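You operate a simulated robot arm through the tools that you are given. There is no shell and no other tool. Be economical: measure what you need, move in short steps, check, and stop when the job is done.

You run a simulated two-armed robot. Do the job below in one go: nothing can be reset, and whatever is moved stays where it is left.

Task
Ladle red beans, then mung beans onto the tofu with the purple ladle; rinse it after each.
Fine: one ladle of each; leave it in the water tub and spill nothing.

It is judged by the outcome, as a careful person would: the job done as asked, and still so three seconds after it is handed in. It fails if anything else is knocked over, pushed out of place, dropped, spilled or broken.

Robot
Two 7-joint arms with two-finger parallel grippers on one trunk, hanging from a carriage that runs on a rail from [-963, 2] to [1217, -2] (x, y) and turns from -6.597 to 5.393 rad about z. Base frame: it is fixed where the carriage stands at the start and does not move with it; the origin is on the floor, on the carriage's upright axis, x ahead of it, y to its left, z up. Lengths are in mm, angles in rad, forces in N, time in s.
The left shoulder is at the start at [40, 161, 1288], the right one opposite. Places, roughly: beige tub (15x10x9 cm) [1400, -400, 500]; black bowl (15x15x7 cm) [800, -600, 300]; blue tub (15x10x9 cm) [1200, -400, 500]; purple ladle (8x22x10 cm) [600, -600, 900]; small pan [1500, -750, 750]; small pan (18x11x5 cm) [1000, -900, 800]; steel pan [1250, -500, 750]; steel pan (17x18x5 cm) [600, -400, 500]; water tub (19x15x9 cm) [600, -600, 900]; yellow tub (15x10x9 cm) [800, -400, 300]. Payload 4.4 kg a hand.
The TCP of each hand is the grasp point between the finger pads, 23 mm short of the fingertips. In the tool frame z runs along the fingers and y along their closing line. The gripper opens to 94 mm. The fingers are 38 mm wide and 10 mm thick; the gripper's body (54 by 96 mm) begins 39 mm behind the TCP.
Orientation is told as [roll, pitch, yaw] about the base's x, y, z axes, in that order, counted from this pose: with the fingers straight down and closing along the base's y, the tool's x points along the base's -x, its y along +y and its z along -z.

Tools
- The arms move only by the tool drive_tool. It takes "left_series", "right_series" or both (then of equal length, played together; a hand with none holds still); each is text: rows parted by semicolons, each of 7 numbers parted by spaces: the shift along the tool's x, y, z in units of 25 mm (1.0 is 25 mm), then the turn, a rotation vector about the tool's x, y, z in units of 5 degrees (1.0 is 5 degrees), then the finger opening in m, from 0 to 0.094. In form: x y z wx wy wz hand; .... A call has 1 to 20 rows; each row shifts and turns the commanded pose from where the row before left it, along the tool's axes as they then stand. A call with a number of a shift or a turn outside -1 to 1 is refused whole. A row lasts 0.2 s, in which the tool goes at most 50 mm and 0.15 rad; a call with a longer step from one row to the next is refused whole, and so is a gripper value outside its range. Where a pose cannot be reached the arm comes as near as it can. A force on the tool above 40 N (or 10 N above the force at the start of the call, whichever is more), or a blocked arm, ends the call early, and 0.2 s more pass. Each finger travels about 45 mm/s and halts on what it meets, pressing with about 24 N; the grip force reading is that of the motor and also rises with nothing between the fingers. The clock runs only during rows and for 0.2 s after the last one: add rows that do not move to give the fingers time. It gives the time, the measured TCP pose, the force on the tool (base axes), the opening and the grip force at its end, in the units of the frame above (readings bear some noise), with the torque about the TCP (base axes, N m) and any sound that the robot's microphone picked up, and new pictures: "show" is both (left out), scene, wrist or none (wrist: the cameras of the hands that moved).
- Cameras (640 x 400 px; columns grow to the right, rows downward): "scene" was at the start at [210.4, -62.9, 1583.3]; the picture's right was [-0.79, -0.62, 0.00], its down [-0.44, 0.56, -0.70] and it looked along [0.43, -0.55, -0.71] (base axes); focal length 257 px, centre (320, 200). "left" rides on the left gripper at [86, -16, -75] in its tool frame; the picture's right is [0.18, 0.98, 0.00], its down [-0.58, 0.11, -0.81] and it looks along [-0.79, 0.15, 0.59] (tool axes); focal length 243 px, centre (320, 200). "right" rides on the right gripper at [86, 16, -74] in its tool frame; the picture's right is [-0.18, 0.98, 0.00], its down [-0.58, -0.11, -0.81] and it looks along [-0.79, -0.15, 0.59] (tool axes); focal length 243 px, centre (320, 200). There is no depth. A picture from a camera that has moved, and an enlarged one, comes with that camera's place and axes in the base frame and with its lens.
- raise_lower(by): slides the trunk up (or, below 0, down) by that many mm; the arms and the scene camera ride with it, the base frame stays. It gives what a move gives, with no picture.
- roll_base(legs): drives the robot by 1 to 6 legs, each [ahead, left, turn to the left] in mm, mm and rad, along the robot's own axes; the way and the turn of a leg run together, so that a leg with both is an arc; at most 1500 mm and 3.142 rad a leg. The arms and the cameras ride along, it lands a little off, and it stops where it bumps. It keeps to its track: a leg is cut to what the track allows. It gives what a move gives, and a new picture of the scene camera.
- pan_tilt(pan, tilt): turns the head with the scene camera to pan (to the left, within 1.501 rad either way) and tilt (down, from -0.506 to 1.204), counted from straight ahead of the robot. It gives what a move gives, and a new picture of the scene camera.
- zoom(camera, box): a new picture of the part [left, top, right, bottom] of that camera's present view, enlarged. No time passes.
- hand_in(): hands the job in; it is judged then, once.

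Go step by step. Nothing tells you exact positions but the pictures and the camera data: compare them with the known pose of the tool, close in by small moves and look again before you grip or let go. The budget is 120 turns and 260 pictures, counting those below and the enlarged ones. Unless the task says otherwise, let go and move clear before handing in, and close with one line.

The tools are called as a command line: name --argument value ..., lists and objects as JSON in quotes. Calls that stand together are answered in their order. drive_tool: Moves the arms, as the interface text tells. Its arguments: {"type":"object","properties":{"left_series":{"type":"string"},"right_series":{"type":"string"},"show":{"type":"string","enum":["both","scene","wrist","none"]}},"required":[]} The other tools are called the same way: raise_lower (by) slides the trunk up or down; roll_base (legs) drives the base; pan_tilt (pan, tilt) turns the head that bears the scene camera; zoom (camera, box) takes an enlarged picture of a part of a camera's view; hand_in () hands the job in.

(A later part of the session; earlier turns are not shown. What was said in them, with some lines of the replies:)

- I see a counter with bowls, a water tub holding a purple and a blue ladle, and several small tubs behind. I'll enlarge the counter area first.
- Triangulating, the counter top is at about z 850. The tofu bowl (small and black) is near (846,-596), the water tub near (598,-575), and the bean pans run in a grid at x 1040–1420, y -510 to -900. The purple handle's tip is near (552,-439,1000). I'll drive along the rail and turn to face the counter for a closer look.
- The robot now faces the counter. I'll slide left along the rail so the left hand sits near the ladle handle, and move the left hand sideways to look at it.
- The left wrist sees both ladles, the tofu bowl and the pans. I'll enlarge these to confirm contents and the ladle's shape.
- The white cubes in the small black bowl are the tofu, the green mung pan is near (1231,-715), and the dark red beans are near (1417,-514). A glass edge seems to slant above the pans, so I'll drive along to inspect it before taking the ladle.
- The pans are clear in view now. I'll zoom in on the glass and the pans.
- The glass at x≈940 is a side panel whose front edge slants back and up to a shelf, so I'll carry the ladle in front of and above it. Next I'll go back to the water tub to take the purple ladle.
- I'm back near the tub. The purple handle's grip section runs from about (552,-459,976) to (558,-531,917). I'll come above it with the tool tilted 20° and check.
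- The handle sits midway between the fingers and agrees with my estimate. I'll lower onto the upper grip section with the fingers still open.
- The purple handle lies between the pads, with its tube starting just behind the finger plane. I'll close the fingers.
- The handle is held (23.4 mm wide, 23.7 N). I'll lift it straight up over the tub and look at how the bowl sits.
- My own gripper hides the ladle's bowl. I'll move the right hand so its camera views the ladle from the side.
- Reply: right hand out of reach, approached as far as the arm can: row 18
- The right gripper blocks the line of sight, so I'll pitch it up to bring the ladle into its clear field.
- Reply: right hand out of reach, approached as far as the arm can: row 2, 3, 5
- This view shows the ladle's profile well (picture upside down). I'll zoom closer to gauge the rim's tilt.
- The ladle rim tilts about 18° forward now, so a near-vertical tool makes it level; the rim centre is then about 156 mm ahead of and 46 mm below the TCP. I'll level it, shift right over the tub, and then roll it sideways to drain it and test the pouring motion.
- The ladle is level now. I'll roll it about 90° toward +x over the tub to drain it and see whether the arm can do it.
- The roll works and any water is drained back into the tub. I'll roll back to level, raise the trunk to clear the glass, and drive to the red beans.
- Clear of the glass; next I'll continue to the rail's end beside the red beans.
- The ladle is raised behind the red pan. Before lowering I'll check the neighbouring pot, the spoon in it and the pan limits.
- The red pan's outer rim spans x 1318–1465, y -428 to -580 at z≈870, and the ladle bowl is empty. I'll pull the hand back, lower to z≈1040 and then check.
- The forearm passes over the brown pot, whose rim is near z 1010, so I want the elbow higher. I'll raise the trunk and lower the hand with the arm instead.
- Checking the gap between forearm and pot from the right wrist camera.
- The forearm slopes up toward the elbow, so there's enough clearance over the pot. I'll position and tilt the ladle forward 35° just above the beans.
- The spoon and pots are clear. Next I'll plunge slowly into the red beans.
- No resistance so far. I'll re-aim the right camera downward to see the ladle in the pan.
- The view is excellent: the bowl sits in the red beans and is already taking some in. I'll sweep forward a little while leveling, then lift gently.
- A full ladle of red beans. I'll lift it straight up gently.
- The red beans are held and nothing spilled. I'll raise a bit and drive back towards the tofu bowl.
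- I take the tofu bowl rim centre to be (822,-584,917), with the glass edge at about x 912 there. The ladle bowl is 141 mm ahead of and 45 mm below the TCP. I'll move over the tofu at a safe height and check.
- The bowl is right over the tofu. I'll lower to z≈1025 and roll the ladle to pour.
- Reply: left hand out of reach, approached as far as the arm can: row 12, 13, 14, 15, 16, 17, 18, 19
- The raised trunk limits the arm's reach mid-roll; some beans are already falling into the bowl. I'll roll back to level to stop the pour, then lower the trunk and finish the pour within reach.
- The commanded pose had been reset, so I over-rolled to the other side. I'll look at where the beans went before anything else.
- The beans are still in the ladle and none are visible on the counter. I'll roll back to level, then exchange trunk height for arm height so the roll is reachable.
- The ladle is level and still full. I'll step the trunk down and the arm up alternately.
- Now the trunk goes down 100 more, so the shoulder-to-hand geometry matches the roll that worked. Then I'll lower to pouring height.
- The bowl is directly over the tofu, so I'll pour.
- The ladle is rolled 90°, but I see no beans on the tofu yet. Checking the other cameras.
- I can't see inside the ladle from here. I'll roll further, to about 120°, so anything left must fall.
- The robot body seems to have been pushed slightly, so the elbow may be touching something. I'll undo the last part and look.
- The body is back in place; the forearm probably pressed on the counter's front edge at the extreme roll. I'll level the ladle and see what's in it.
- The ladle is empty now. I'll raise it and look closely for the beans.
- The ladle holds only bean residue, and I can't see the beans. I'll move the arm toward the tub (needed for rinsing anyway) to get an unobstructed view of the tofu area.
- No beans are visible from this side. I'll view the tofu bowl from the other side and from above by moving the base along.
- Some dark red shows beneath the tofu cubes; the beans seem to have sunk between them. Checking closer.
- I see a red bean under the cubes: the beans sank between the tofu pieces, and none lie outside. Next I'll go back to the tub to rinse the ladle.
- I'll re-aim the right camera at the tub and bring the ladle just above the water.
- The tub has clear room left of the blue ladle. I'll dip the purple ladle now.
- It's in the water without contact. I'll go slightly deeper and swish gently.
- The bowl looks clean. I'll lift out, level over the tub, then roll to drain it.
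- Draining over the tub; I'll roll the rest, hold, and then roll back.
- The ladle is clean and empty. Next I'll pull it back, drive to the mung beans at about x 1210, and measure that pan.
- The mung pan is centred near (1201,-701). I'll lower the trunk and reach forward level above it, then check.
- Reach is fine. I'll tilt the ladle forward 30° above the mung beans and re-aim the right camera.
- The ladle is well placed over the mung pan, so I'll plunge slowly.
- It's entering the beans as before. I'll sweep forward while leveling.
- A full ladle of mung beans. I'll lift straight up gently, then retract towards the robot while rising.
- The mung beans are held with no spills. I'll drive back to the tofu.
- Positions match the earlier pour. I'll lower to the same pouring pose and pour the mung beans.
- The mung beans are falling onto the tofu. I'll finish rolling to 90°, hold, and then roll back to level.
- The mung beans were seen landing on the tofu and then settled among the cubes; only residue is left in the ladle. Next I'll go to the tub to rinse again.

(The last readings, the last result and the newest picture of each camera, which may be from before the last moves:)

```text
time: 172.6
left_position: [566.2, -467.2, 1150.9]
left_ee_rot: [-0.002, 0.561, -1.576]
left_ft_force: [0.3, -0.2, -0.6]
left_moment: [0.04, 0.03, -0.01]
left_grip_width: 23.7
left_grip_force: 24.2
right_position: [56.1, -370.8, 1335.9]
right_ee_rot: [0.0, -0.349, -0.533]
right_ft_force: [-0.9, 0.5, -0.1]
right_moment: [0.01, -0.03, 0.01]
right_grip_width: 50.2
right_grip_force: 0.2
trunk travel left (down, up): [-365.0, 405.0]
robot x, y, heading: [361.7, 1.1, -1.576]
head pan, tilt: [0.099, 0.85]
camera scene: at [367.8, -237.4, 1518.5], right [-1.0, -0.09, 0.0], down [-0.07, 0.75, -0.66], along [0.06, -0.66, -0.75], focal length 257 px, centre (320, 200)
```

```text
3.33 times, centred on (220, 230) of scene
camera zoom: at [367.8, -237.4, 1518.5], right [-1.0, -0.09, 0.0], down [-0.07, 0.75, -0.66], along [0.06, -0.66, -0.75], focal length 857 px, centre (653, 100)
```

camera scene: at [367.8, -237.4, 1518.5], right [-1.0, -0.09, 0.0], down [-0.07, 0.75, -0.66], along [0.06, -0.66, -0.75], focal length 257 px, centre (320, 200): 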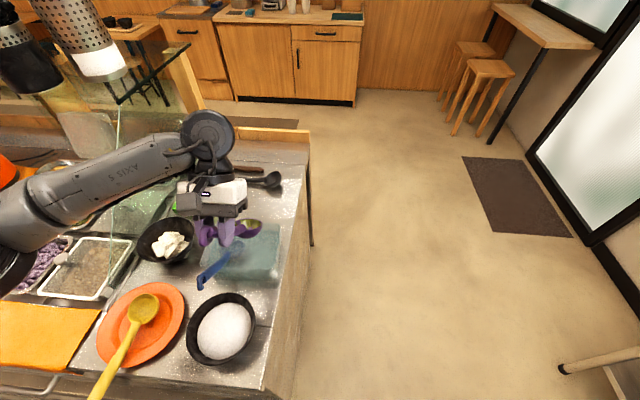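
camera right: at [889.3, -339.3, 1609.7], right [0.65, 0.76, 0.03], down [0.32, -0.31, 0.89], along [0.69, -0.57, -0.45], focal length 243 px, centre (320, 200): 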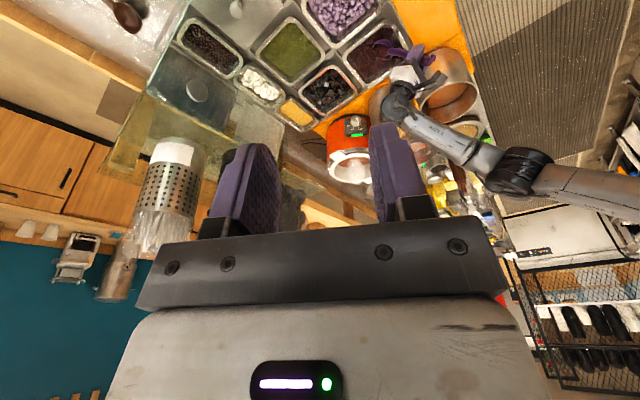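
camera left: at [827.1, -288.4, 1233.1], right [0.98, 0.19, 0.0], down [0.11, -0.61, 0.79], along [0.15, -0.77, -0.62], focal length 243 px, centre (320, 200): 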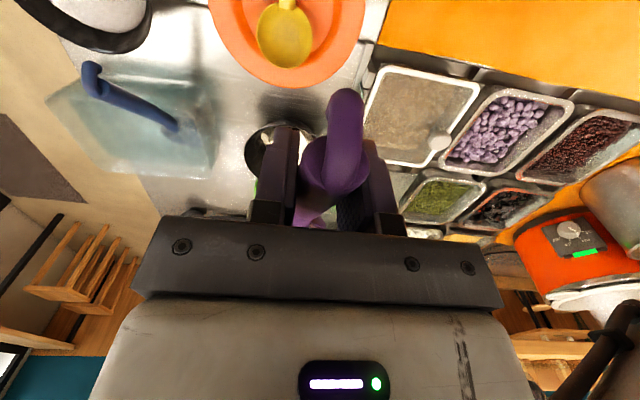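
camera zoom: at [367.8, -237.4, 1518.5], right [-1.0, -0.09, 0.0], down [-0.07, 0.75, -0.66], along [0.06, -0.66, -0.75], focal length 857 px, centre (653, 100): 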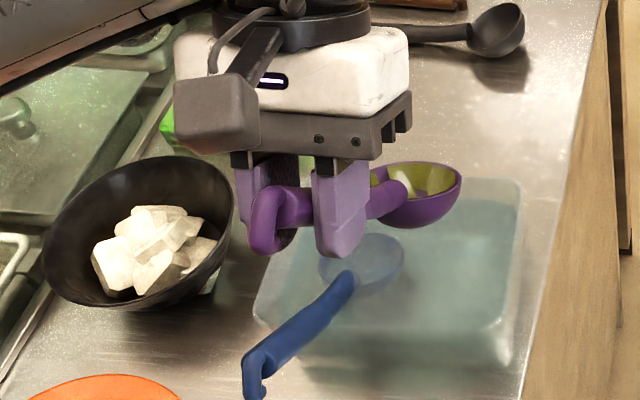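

Dip and swish again, as before.

drive_tool --left_series "-0.625 0.03 0.71 0 0 0 0; -0.625 0.03 0.71 0 0 0 0; -0.625 0.03 0.71 0 0 0 0; -0.625 0.03 0.71 0 0 0 0; -0.625 0.02 0.71 0 0 0 0; -0.625 0.02 0.71 0 0 0 0; -0.15 0 0.25 0 0 0 0; 0.4 0 0.25 0 0 0 0; -0.4 0 -0.25 0 0 0 0; -0.3 0 -0.2 0 0 0 0; 0.3 0 0.2 0 0 0 0; 0 -0.3 0 0 0 0 0; 0 0.3 0 0 0 0 0; 0.4 0 0.25 0 0 0 0; -0.4 0 -0.25 0 0 0 0; 0 0 0 0 1 0 0; 0 0 0 0 -1 0 0; 0.3 0 -0.5 0 0 0 0; -0.3 0 0.5 0 0 0 0; 0 0 0 0 0 0 0" --show "none"

drive_tool --left_series "0.4 0 0.25 0 0 0 0; -0.4 0 -0.25 0 0 0 0; 0 -0.3 0 0 0 0 0; 0 0.3 0 0 0 0 0; 0.4 0 0.25 0 0 0 0; -0.4 0 -0.25 0 0 0 0; 0 0 0 0 0 0 0" --show "none"

zoom --camera "scene" --box '[180, 200, 300, 300]'

```text
time: 176.8
left_position: [571.6, -491.2, 1004.8]
left_ee_rot: [-0.003, 0.559, -1.577]
left_ft_force: [-0.1, -0.6, -1.0]
left_moment: [0.05, 0.05, 0.01]
left_grip_width: 23.1
left_grip_force: 23.9
right_position: [56.8, -371.3, 1336.5]
right_ee_rot: [0.0, -0.35, -0.531]
right_ft_force: [0.0, 0.5, -0.4]
right_moment: [-0.01, -0.02, -0.01]
right_grip_width: 49.9
right_grip_force: 0.1
trunk travel left (down, up): [-365.0, 405.0]
robot x, y, heading: [363.7, 2.0, -1.577]
head pan, tilt: [0.099, 0.85]
```

```text
time: 178.4
left_position: [569.8, -490.2, 1003.6]
left_ee_rot: [-0.002, 0.56, -1.578]
left_ft_force: [0.0, 0.0, -0.1]
left_moment: [0.06, -0.01, -0.05]
left_grip_width: 23.4
left_grip_force: 24.0
right_position: [56.0, -370.3, 1335.1]
right_ee_rot: [0.003, -0.349, -0.531]
right_ft_force: [0.1, -0.6, -0.3]
right_moment: [0.0, -0.06, -0.03]
right_grip_width: 50.2
right_grip_force: 0.0
trunk travel left (down, up): [-365.0, 405.0]
robot x, y, heading: [357.7, -0.5, -1.582]
head pan, tilt: [0.099, 0.85]
```

```text
4.00 times, centred on (240, 250) of scene
camera zoom: at [367.8, -237.2, 1518.5], right [-1.0, -0.09, 0.0], down [-0.07, 0.75, -0.66], along [0.06, -0.66, -0.75], focal length 1028 px, centre (640, 0)
```

zoom: 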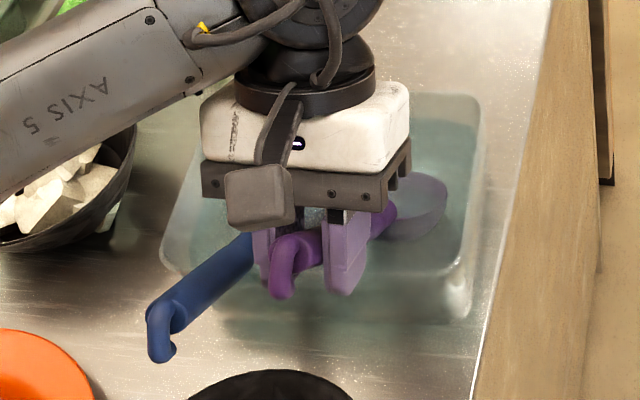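

The ladle is clean again. I'll move it to its original resting pose in the tub: back slightly, reduced tilt, then lowered.

drive_tool --left_series "0.27 -0.16 0.17 0 0 0 0; 0.27 -0.16 0.17 0 0 0 0; 0 0 0 0 -0.81 0 0; 0 0 0 0 -0.81 0 0; 0 0 0 0 -0.81 0 0; -0.13 0 0.36 0 0 0 0; -0.13 0 0.36 0 0 0 0; -0.12 0 0.32 0 0 0 0; 0 0 0 0 0 0 0" --show "wrist"

zoom --camera "scene" --box '[180, 200, 300, 300]'

```text
time: 180.4
left_position: [562.5, -474.6, 976.7]
left_ee_rot: [-0.002, 0.349, -1.578]
left_ft_force: [0.0, 4.7, 5.8]
left_moment: [0.06, -0.08, 0.07]
left_grip_width: 23.6
left_grip_force: 23.5
right_position: [56.3, -369.8, 1334.9]
right_ee_rot: [0.0, -0.349, -0.532]
right_ft_force: [-0.8, -0.6, -0.5]
right_moment: [0.02, 0.0, -0.02]
right_grip_width: 49.7
right_grip_force: 0.1
trunk travel left (down, up): [-365.0, 405.0]
robot x, y, heading: [360.9, -1.0, -1.579]
head pan, tilt: [0.099, 0.85]
camera left: at [547.5, -417.6, 1076.8], right [0.98, 0.17, 0.06], down [0.1, -0.82, 0.56], along [0.14, -0.54, -0.83], focal length 243 px, centre (320, 200)
```

left: 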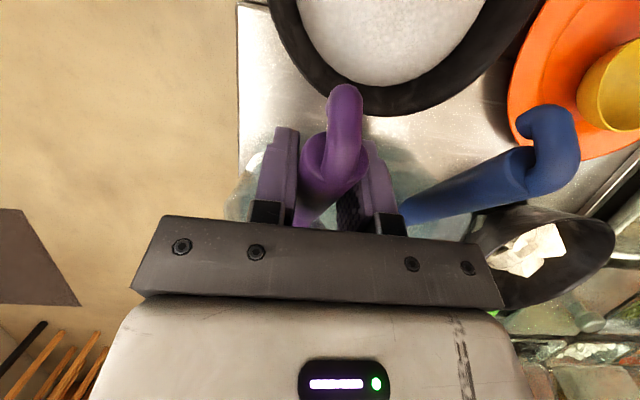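

```text
4.00 times, centred on (240, 250) of scene
camera zoom: at [367.9, -237.3, 1518.6], right [-1.0, -0.09, 0.0], down [-0.07, 0.75, -0.66], along [0.06, -0.66, -0.75], focal length 1028 px, centre (640, 0)
```

zoom: 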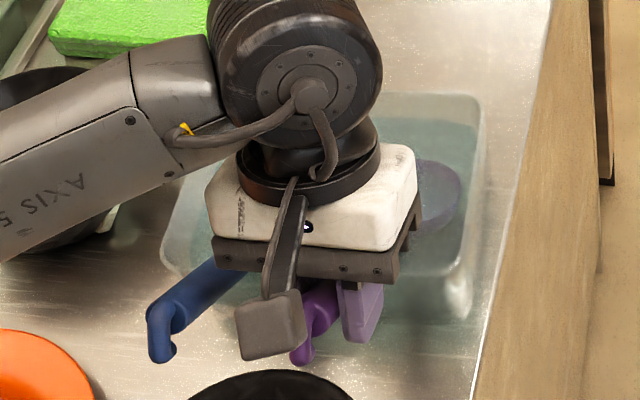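

It's touching, with slight forces from the tub wall and floor. I'll ease back 8 mm towards the robot before releasing.

drive_tool --left_series "0.15 0 0.02 0 0 0 0; 0.15 0 0.02 0 0 0 0; 0 0 0 0 0 0 0" --show "none"

```text
time: 181.2
left_position: [563.2, -470.4, 979.7]
left_ee_rot: [-0.001, 0.343, -1.576]
left_ft_force: [1.0, -6.3, 2.8]
left_moment: [-0.42, 0.02, 0.05]
left_grip_width: 23.5
left_grip_force: 24.2
right_position: [56.9, -371.6, 1336.4]
right_ee_rot: [-0.001, -0.35, -0.532]
right_ft_force: [0.5, -0.4, 0.1]
right_moment: [-0.04, 0.0, -0.04]
right_grip_width: 49.9
right_grip_force: 0.1
trunk travel left (down, up): [-365.0, 405.0]
robot x, y, heading: [362.8, -1.1, -1.577]
head pan, tilt: [0.099, 0.85]
```

Now the handle touches the near rim, so I'll split the difference and open the fingers.

drive_tool --left_series "-0.1 0 0.02 0 0 0 0; 0 0 0 0 0 0 0" --show "none"

drive_tool --left_series "0 0 0 0 0 0 0.028; 0 0 0 0 0 0 0.034; 0 0 0 0 0 0 0.042; 0 0 0 0 0 0 0.055; 0 0 0 0 0 0 0.07; 0 0 0 0 0 0 0.08; 0 0 0 0 0 0 0.085; 0 0 0 0 0 0 0.085" --show "wrist"

zoom --camera "scene" --box '[180, 200, 300, 300]'

```text
time: 181.8
left_position: [562.3, -470.7, 978.6]
left_ee_rot: [-0.002, 0.346, -1.579]
left_ft_force: [0.7, -3.6, 7.1]
left_moment: [-0.47, -0.01, 0.04]
left_grip_width: 23.6
left_grip_force: 24.0
right_position: [55.8, -370.6, 1335.2]
right_ee_rot: [-0.001, -0.349, -0.531]
right_ft_force: [-0.4, 0.0, 0.4]
right_moment: [-0.01, -0.02, 0.01]
right_grip_width: 49.9
right_grip_force: 0.1
trunk travel left (down, up): [-365.0, 405.0]
robot x, y, heading: [360.5, -0.4, -1.583]
head pan, tilt: [0.099, 0.85]
```

```text
time: 183.6
left_position: [562.1, -471.3, 977.8]
left_ee_rot: [0.0, 0.347, -1.579]
left_ft_force: [-0.5, -0.1, -0.6]
left_moment: [0.01, 0.01, -0.01]
left_grip_width: 84.8
left_grip_force: 0.0
right_position: [56.9, -370.6, 1335.0]
right_ee_rot: [0.001, -0.349, -0.533]
right_ft_force: [-0.1, 0.2, 0.2]
right_moment: [-0.04, -0.02, -0.01]
right_grip_width: 50.2
right_grip_force: 0.1
trunk travel left (down, up): [-365.0, 405.0]
robot x, y, heading: [359.3, -1.8, -1.578]
head pan, tilt: [0.099, 0.85]
camera left: at [547.1, -412.5, 1077.0], right [0.98, 0.17, 0.06], down [0.11, -0.82, 0.56], along [0.14, -0.54, -0.83], focal length 243 px, centre (320, 200)
```

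left: 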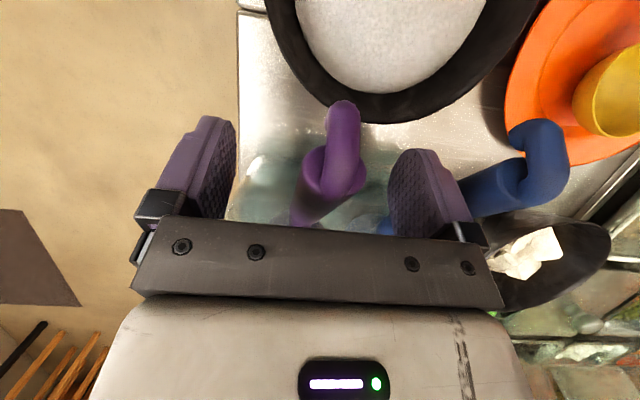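

```text
4.00 times, centred on (240, 250) of scene
camera zoom: at [367.8, -237.5, 1518.6], right [-1.0, -0.09, 0.0], down [-0.07, 0.75, -0.66], along [0.06, -0.66, -0.75], focal length 1028 px, centre (640, 0)
```

zoom: 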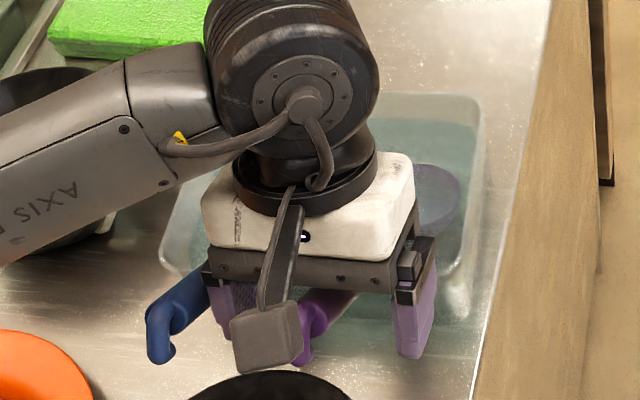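

The ladle is released and rests in the tub. I'll lift the hand straight clear and take a look.

drive_tool --left_series "0.17 0 -0.47 0 0 0 0.085; 0.34 0 -0.94 0 0 0 0.085; 0.34 0 -0.94 0 0 0 0.085; 0.34 0 -0.94 0 0 0 0.085; 0.34 0 -0.94 0 0 0 0.085; 0.34 0 -0.94 0 0 0 0.085; 0.34 0 -0.94 0 0 0 0.085; 0.34 0 -0.94 0 0 0 0.085; 0.34 0 -0.94 0 0 0 0.085; 0 0 0 0 0 0 0.085" --show "both"

roll_base --legs '[[0, -300, 0]]'

pan_tilt --pan 0.75 --tilt 0.7

zoom --camera "left" --box '[360, 0, 640, 200]'

```text
time: 185.8
left_position: [560.8, -470.2, 1187.3]
left_ee_rot: [-0.001, 0.345, -1.578]
left_ft_force: [0.5, -0.1, 0.3]
left_moment: [0.01, -0.02, -0.01]
left_grip_width: 84.8
left_grip_force: 0.1
right_position: [55.2, -371.1, 1336.0]
right_ee_rot: [0.0, -0.35, -0.531]
right_ft_force: [0.1, -0.4, 0.4]
right_moment: [0.04, -0.06, -0.05]
right_grip_width: 50.0
right_grip_force: 0.0
trunk travel left (down, up): [-365.0, 405.0]
robot x, y, heading: [361.3, 0.6, -1.575]
head pan, tilt: [0.099, 0.85]
camera scene: at [367.7, -237.4, 1518.5], right [-1.0, -0.09, 0.0], down [-0.07, 0.75, -0.66], along [0.06, -0.66, -0.75], focal length 257 px, centre (320, 200)
camera left: at [547.1, -412.5, 1288.2], right [0.98, 0.17, 0.06], down [0.11, -0.82, 0.56], along [0.14, -0.54, -0.83], focal length 243 px, centre (320, 200)
```

scene: 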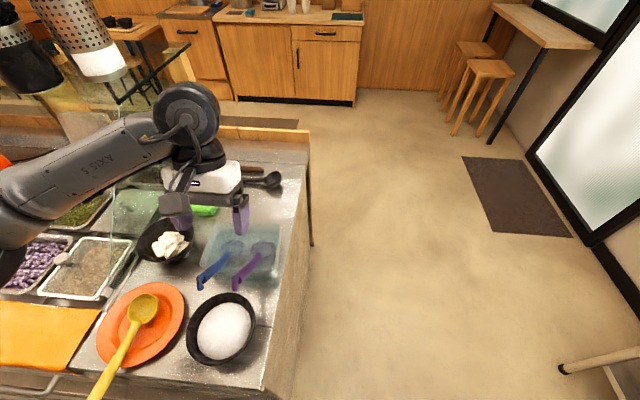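
left: 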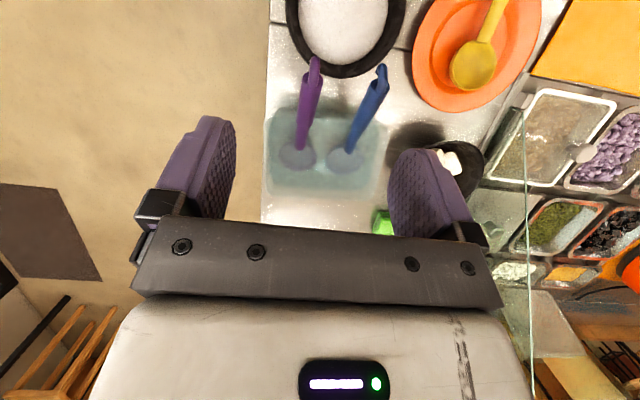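

```text
time: 187.9
left_position: [260.0, -469.9, 1188.8]
left_ee_rot: [-0.002, 0.348, -1.579]
left_ft_force: [-0.8, -0.1, 0.6]
left_moment: [-0.02, -0.02, 0.02]
left_grip_width: 85.1
left_grip_force: 0.1
right_position: [-245.2, -368.5, 1336.1]
right_ee_rot: [-0.001, -0.347, -0.534]
right_ft_force: [0.1, 0.5, 0.1]
right_moment: [0.0, 0.01, 0.01]
right_grip_width: 49.7
right_grip_force: 0.0
trunk travel left (down, up): [-365.0, 405.0]
robot x, y, heading: [59.9, -4.8, -1.583]
head pan, tilt: [0.099, 0.85]
camera scene: at [66.9, -237.0, 1518.6], right [-1.0, -0.09, 0.0], down [-0.07, 0.75, -0.66], along [0.06, -0.66, -0.75], focal length 257 px, centre (320, 200)
```

scene: 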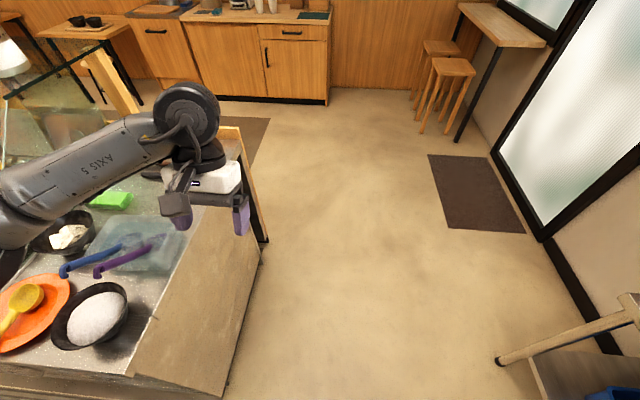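

```text
time: 188.9
left_position: [262.1, -469.1, 1188.7]
left_ee_rot: [-0.002, 0.348, -1.582]
left_ft_force: [-0.1, -0.6, 0.4]
left_moment: [0.03, -0.01, -0.02]
left_grip_width: 85.5
left_grip_force: 0.1
right_position: [-244.9, -367.7, 1335.1]
right_ee_rot: [0.002, -0.348, -0.535]
right_ft_force: [0.5, -1.0, 0.8]
right_moment: [0.0, -0.01, -0.03]
right_grip_width: 49.9
right_grip_force: 0.1
trunk travel left (down, up): [-365.0, 405.0]
robot x, y, heading: [60.7, -3.4, -1.577]
head pan, tilt: [0.75, 0.7]
camera scene: at [117.6, -221.9, 1530.8], right [-0.74, -0.67, 0.0], down [-0.43, 0.48, -0.76], along [0.52, -0.57, -0.64], focal length 257 px, centre (320, 200)
```

scene: 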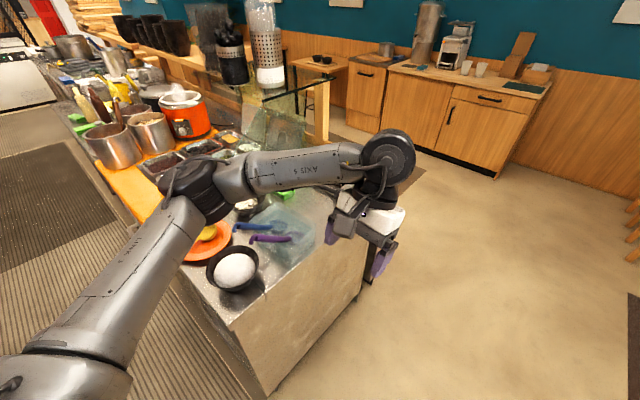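

```text
2.00 times, centred on (500, 100) of left
camera zoom: at [246.1, -412.9, 1288.1], right [0.98, 0.16, 0.06], down [0.1, -0.82, 0.56], along [0.14, -0.55, -0.83], focal length 485 px, centre (-40, 400)
```

zoom: 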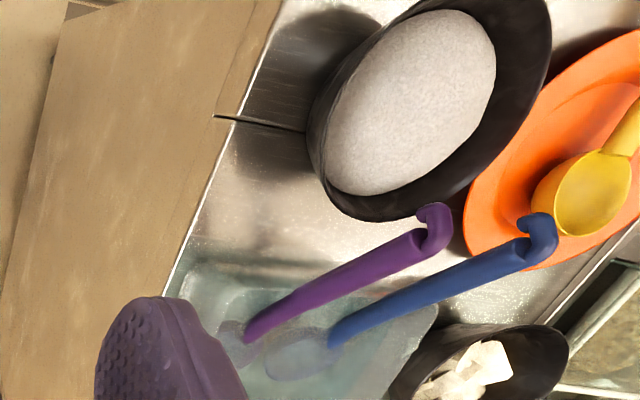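

Everything is in place. One final check of the tofu bowl from above with the free wrist camera.

roll_base --legs '[[0, 500, 0]]'

zoom --camera "left" --box '[240, 80, 420, 220]'

```text
time: 191.8
left_position: [758.3, -472.0, 1188.5]
left_ee_rot: [-0.002, 0.345, -1.583]
left_ft_force: [-0.9, -0.1, 0.4]
left_moment: [-0.02, 0.0, 0.01]
left_grip_width: 85.2
left_grip_force: 0.0
right_position: [252.9, -369.8, 1334.8]
right_ee_rot: [-0.001, -0.348, -0.537]
right_ft_force: [0.4, 0.7, 1.1]
right_moment: [-0.01, -0.01, 0.01]
right_grip_width: 50.1
right_grip_force: 0.1
trunk travel left (down, up): [-365.0, 405.0]
robot x, y, heading: [556.5, -3.9, -1.584]
head pan, tilt: [0.75, 0.7]
camera scene: at [615.0, -222.8, 1530.8], right [-0.74, -0.67, 0.0], down [-0.43, 0.48, -0.77], along [0.52, -0.57, -0.64], focal length 257 px, centre (320, 200)
```

scene: 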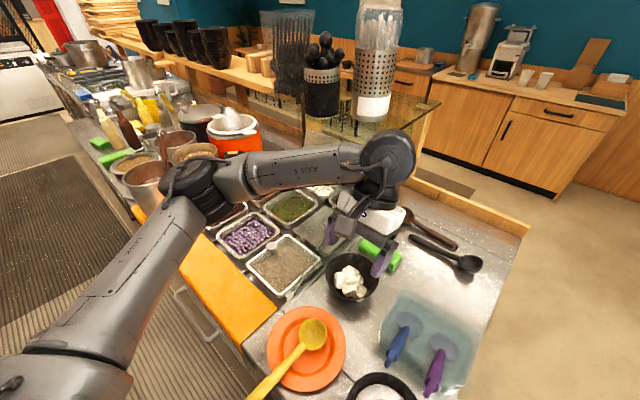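

```text
2.86 times, centred on (330, 150) of left
camera zoom: at [743.2, -414.0, 1288.1], right [0.98, 0.16, 0.06], down [0.1, -0.82, 0.56], along [0.14, -0.55, -0.83], focal length 693 px, centre (291, 343)
```

zoom: 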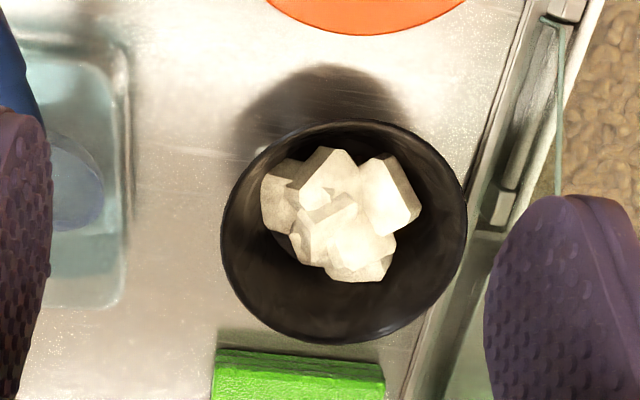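

zoom --camera "left" --box '[300, 110, 376, 180]'

```text
5.71 times, centred on (338, 145) of left
camera zoom: at [743.2, -414.0, 1288.1], right [0.98, 0.16, 0.06], down [0.1, -0.82, 0.56], along [0.14, -0.55, -0.83], focal length 1386 px, centre (217, 514)
```

zoom: 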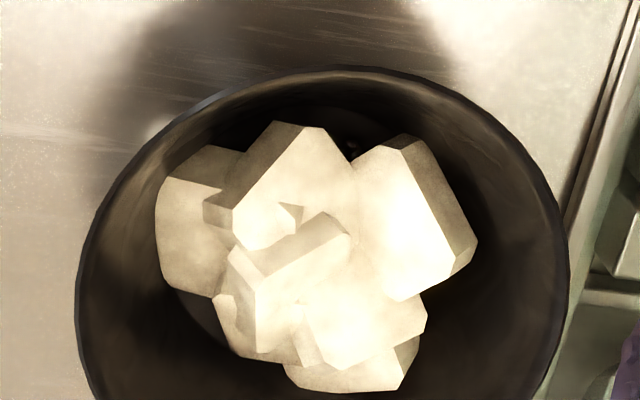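

Ladled and rinsed as asked: one ladle of red beans, then one of mung beans, went into the tofu bowl. I saw beans falling onto the tofu mid-pour, but from above now almost none are visible; they seem to have settled between the cubes. I see no spills on the counter, and the rinsed purple ladle is back in the water tub.

hand_in

```text
The job is handed in.
```

I handed in the job: one ladle of red beans, then one of mung beans, went into the tofu bowl. I rinsed the purple ladle after each and left it in the water tub. I saw no spills. Almost no beans show on the tofu from above, though; they seem to have sunk between the cubes.
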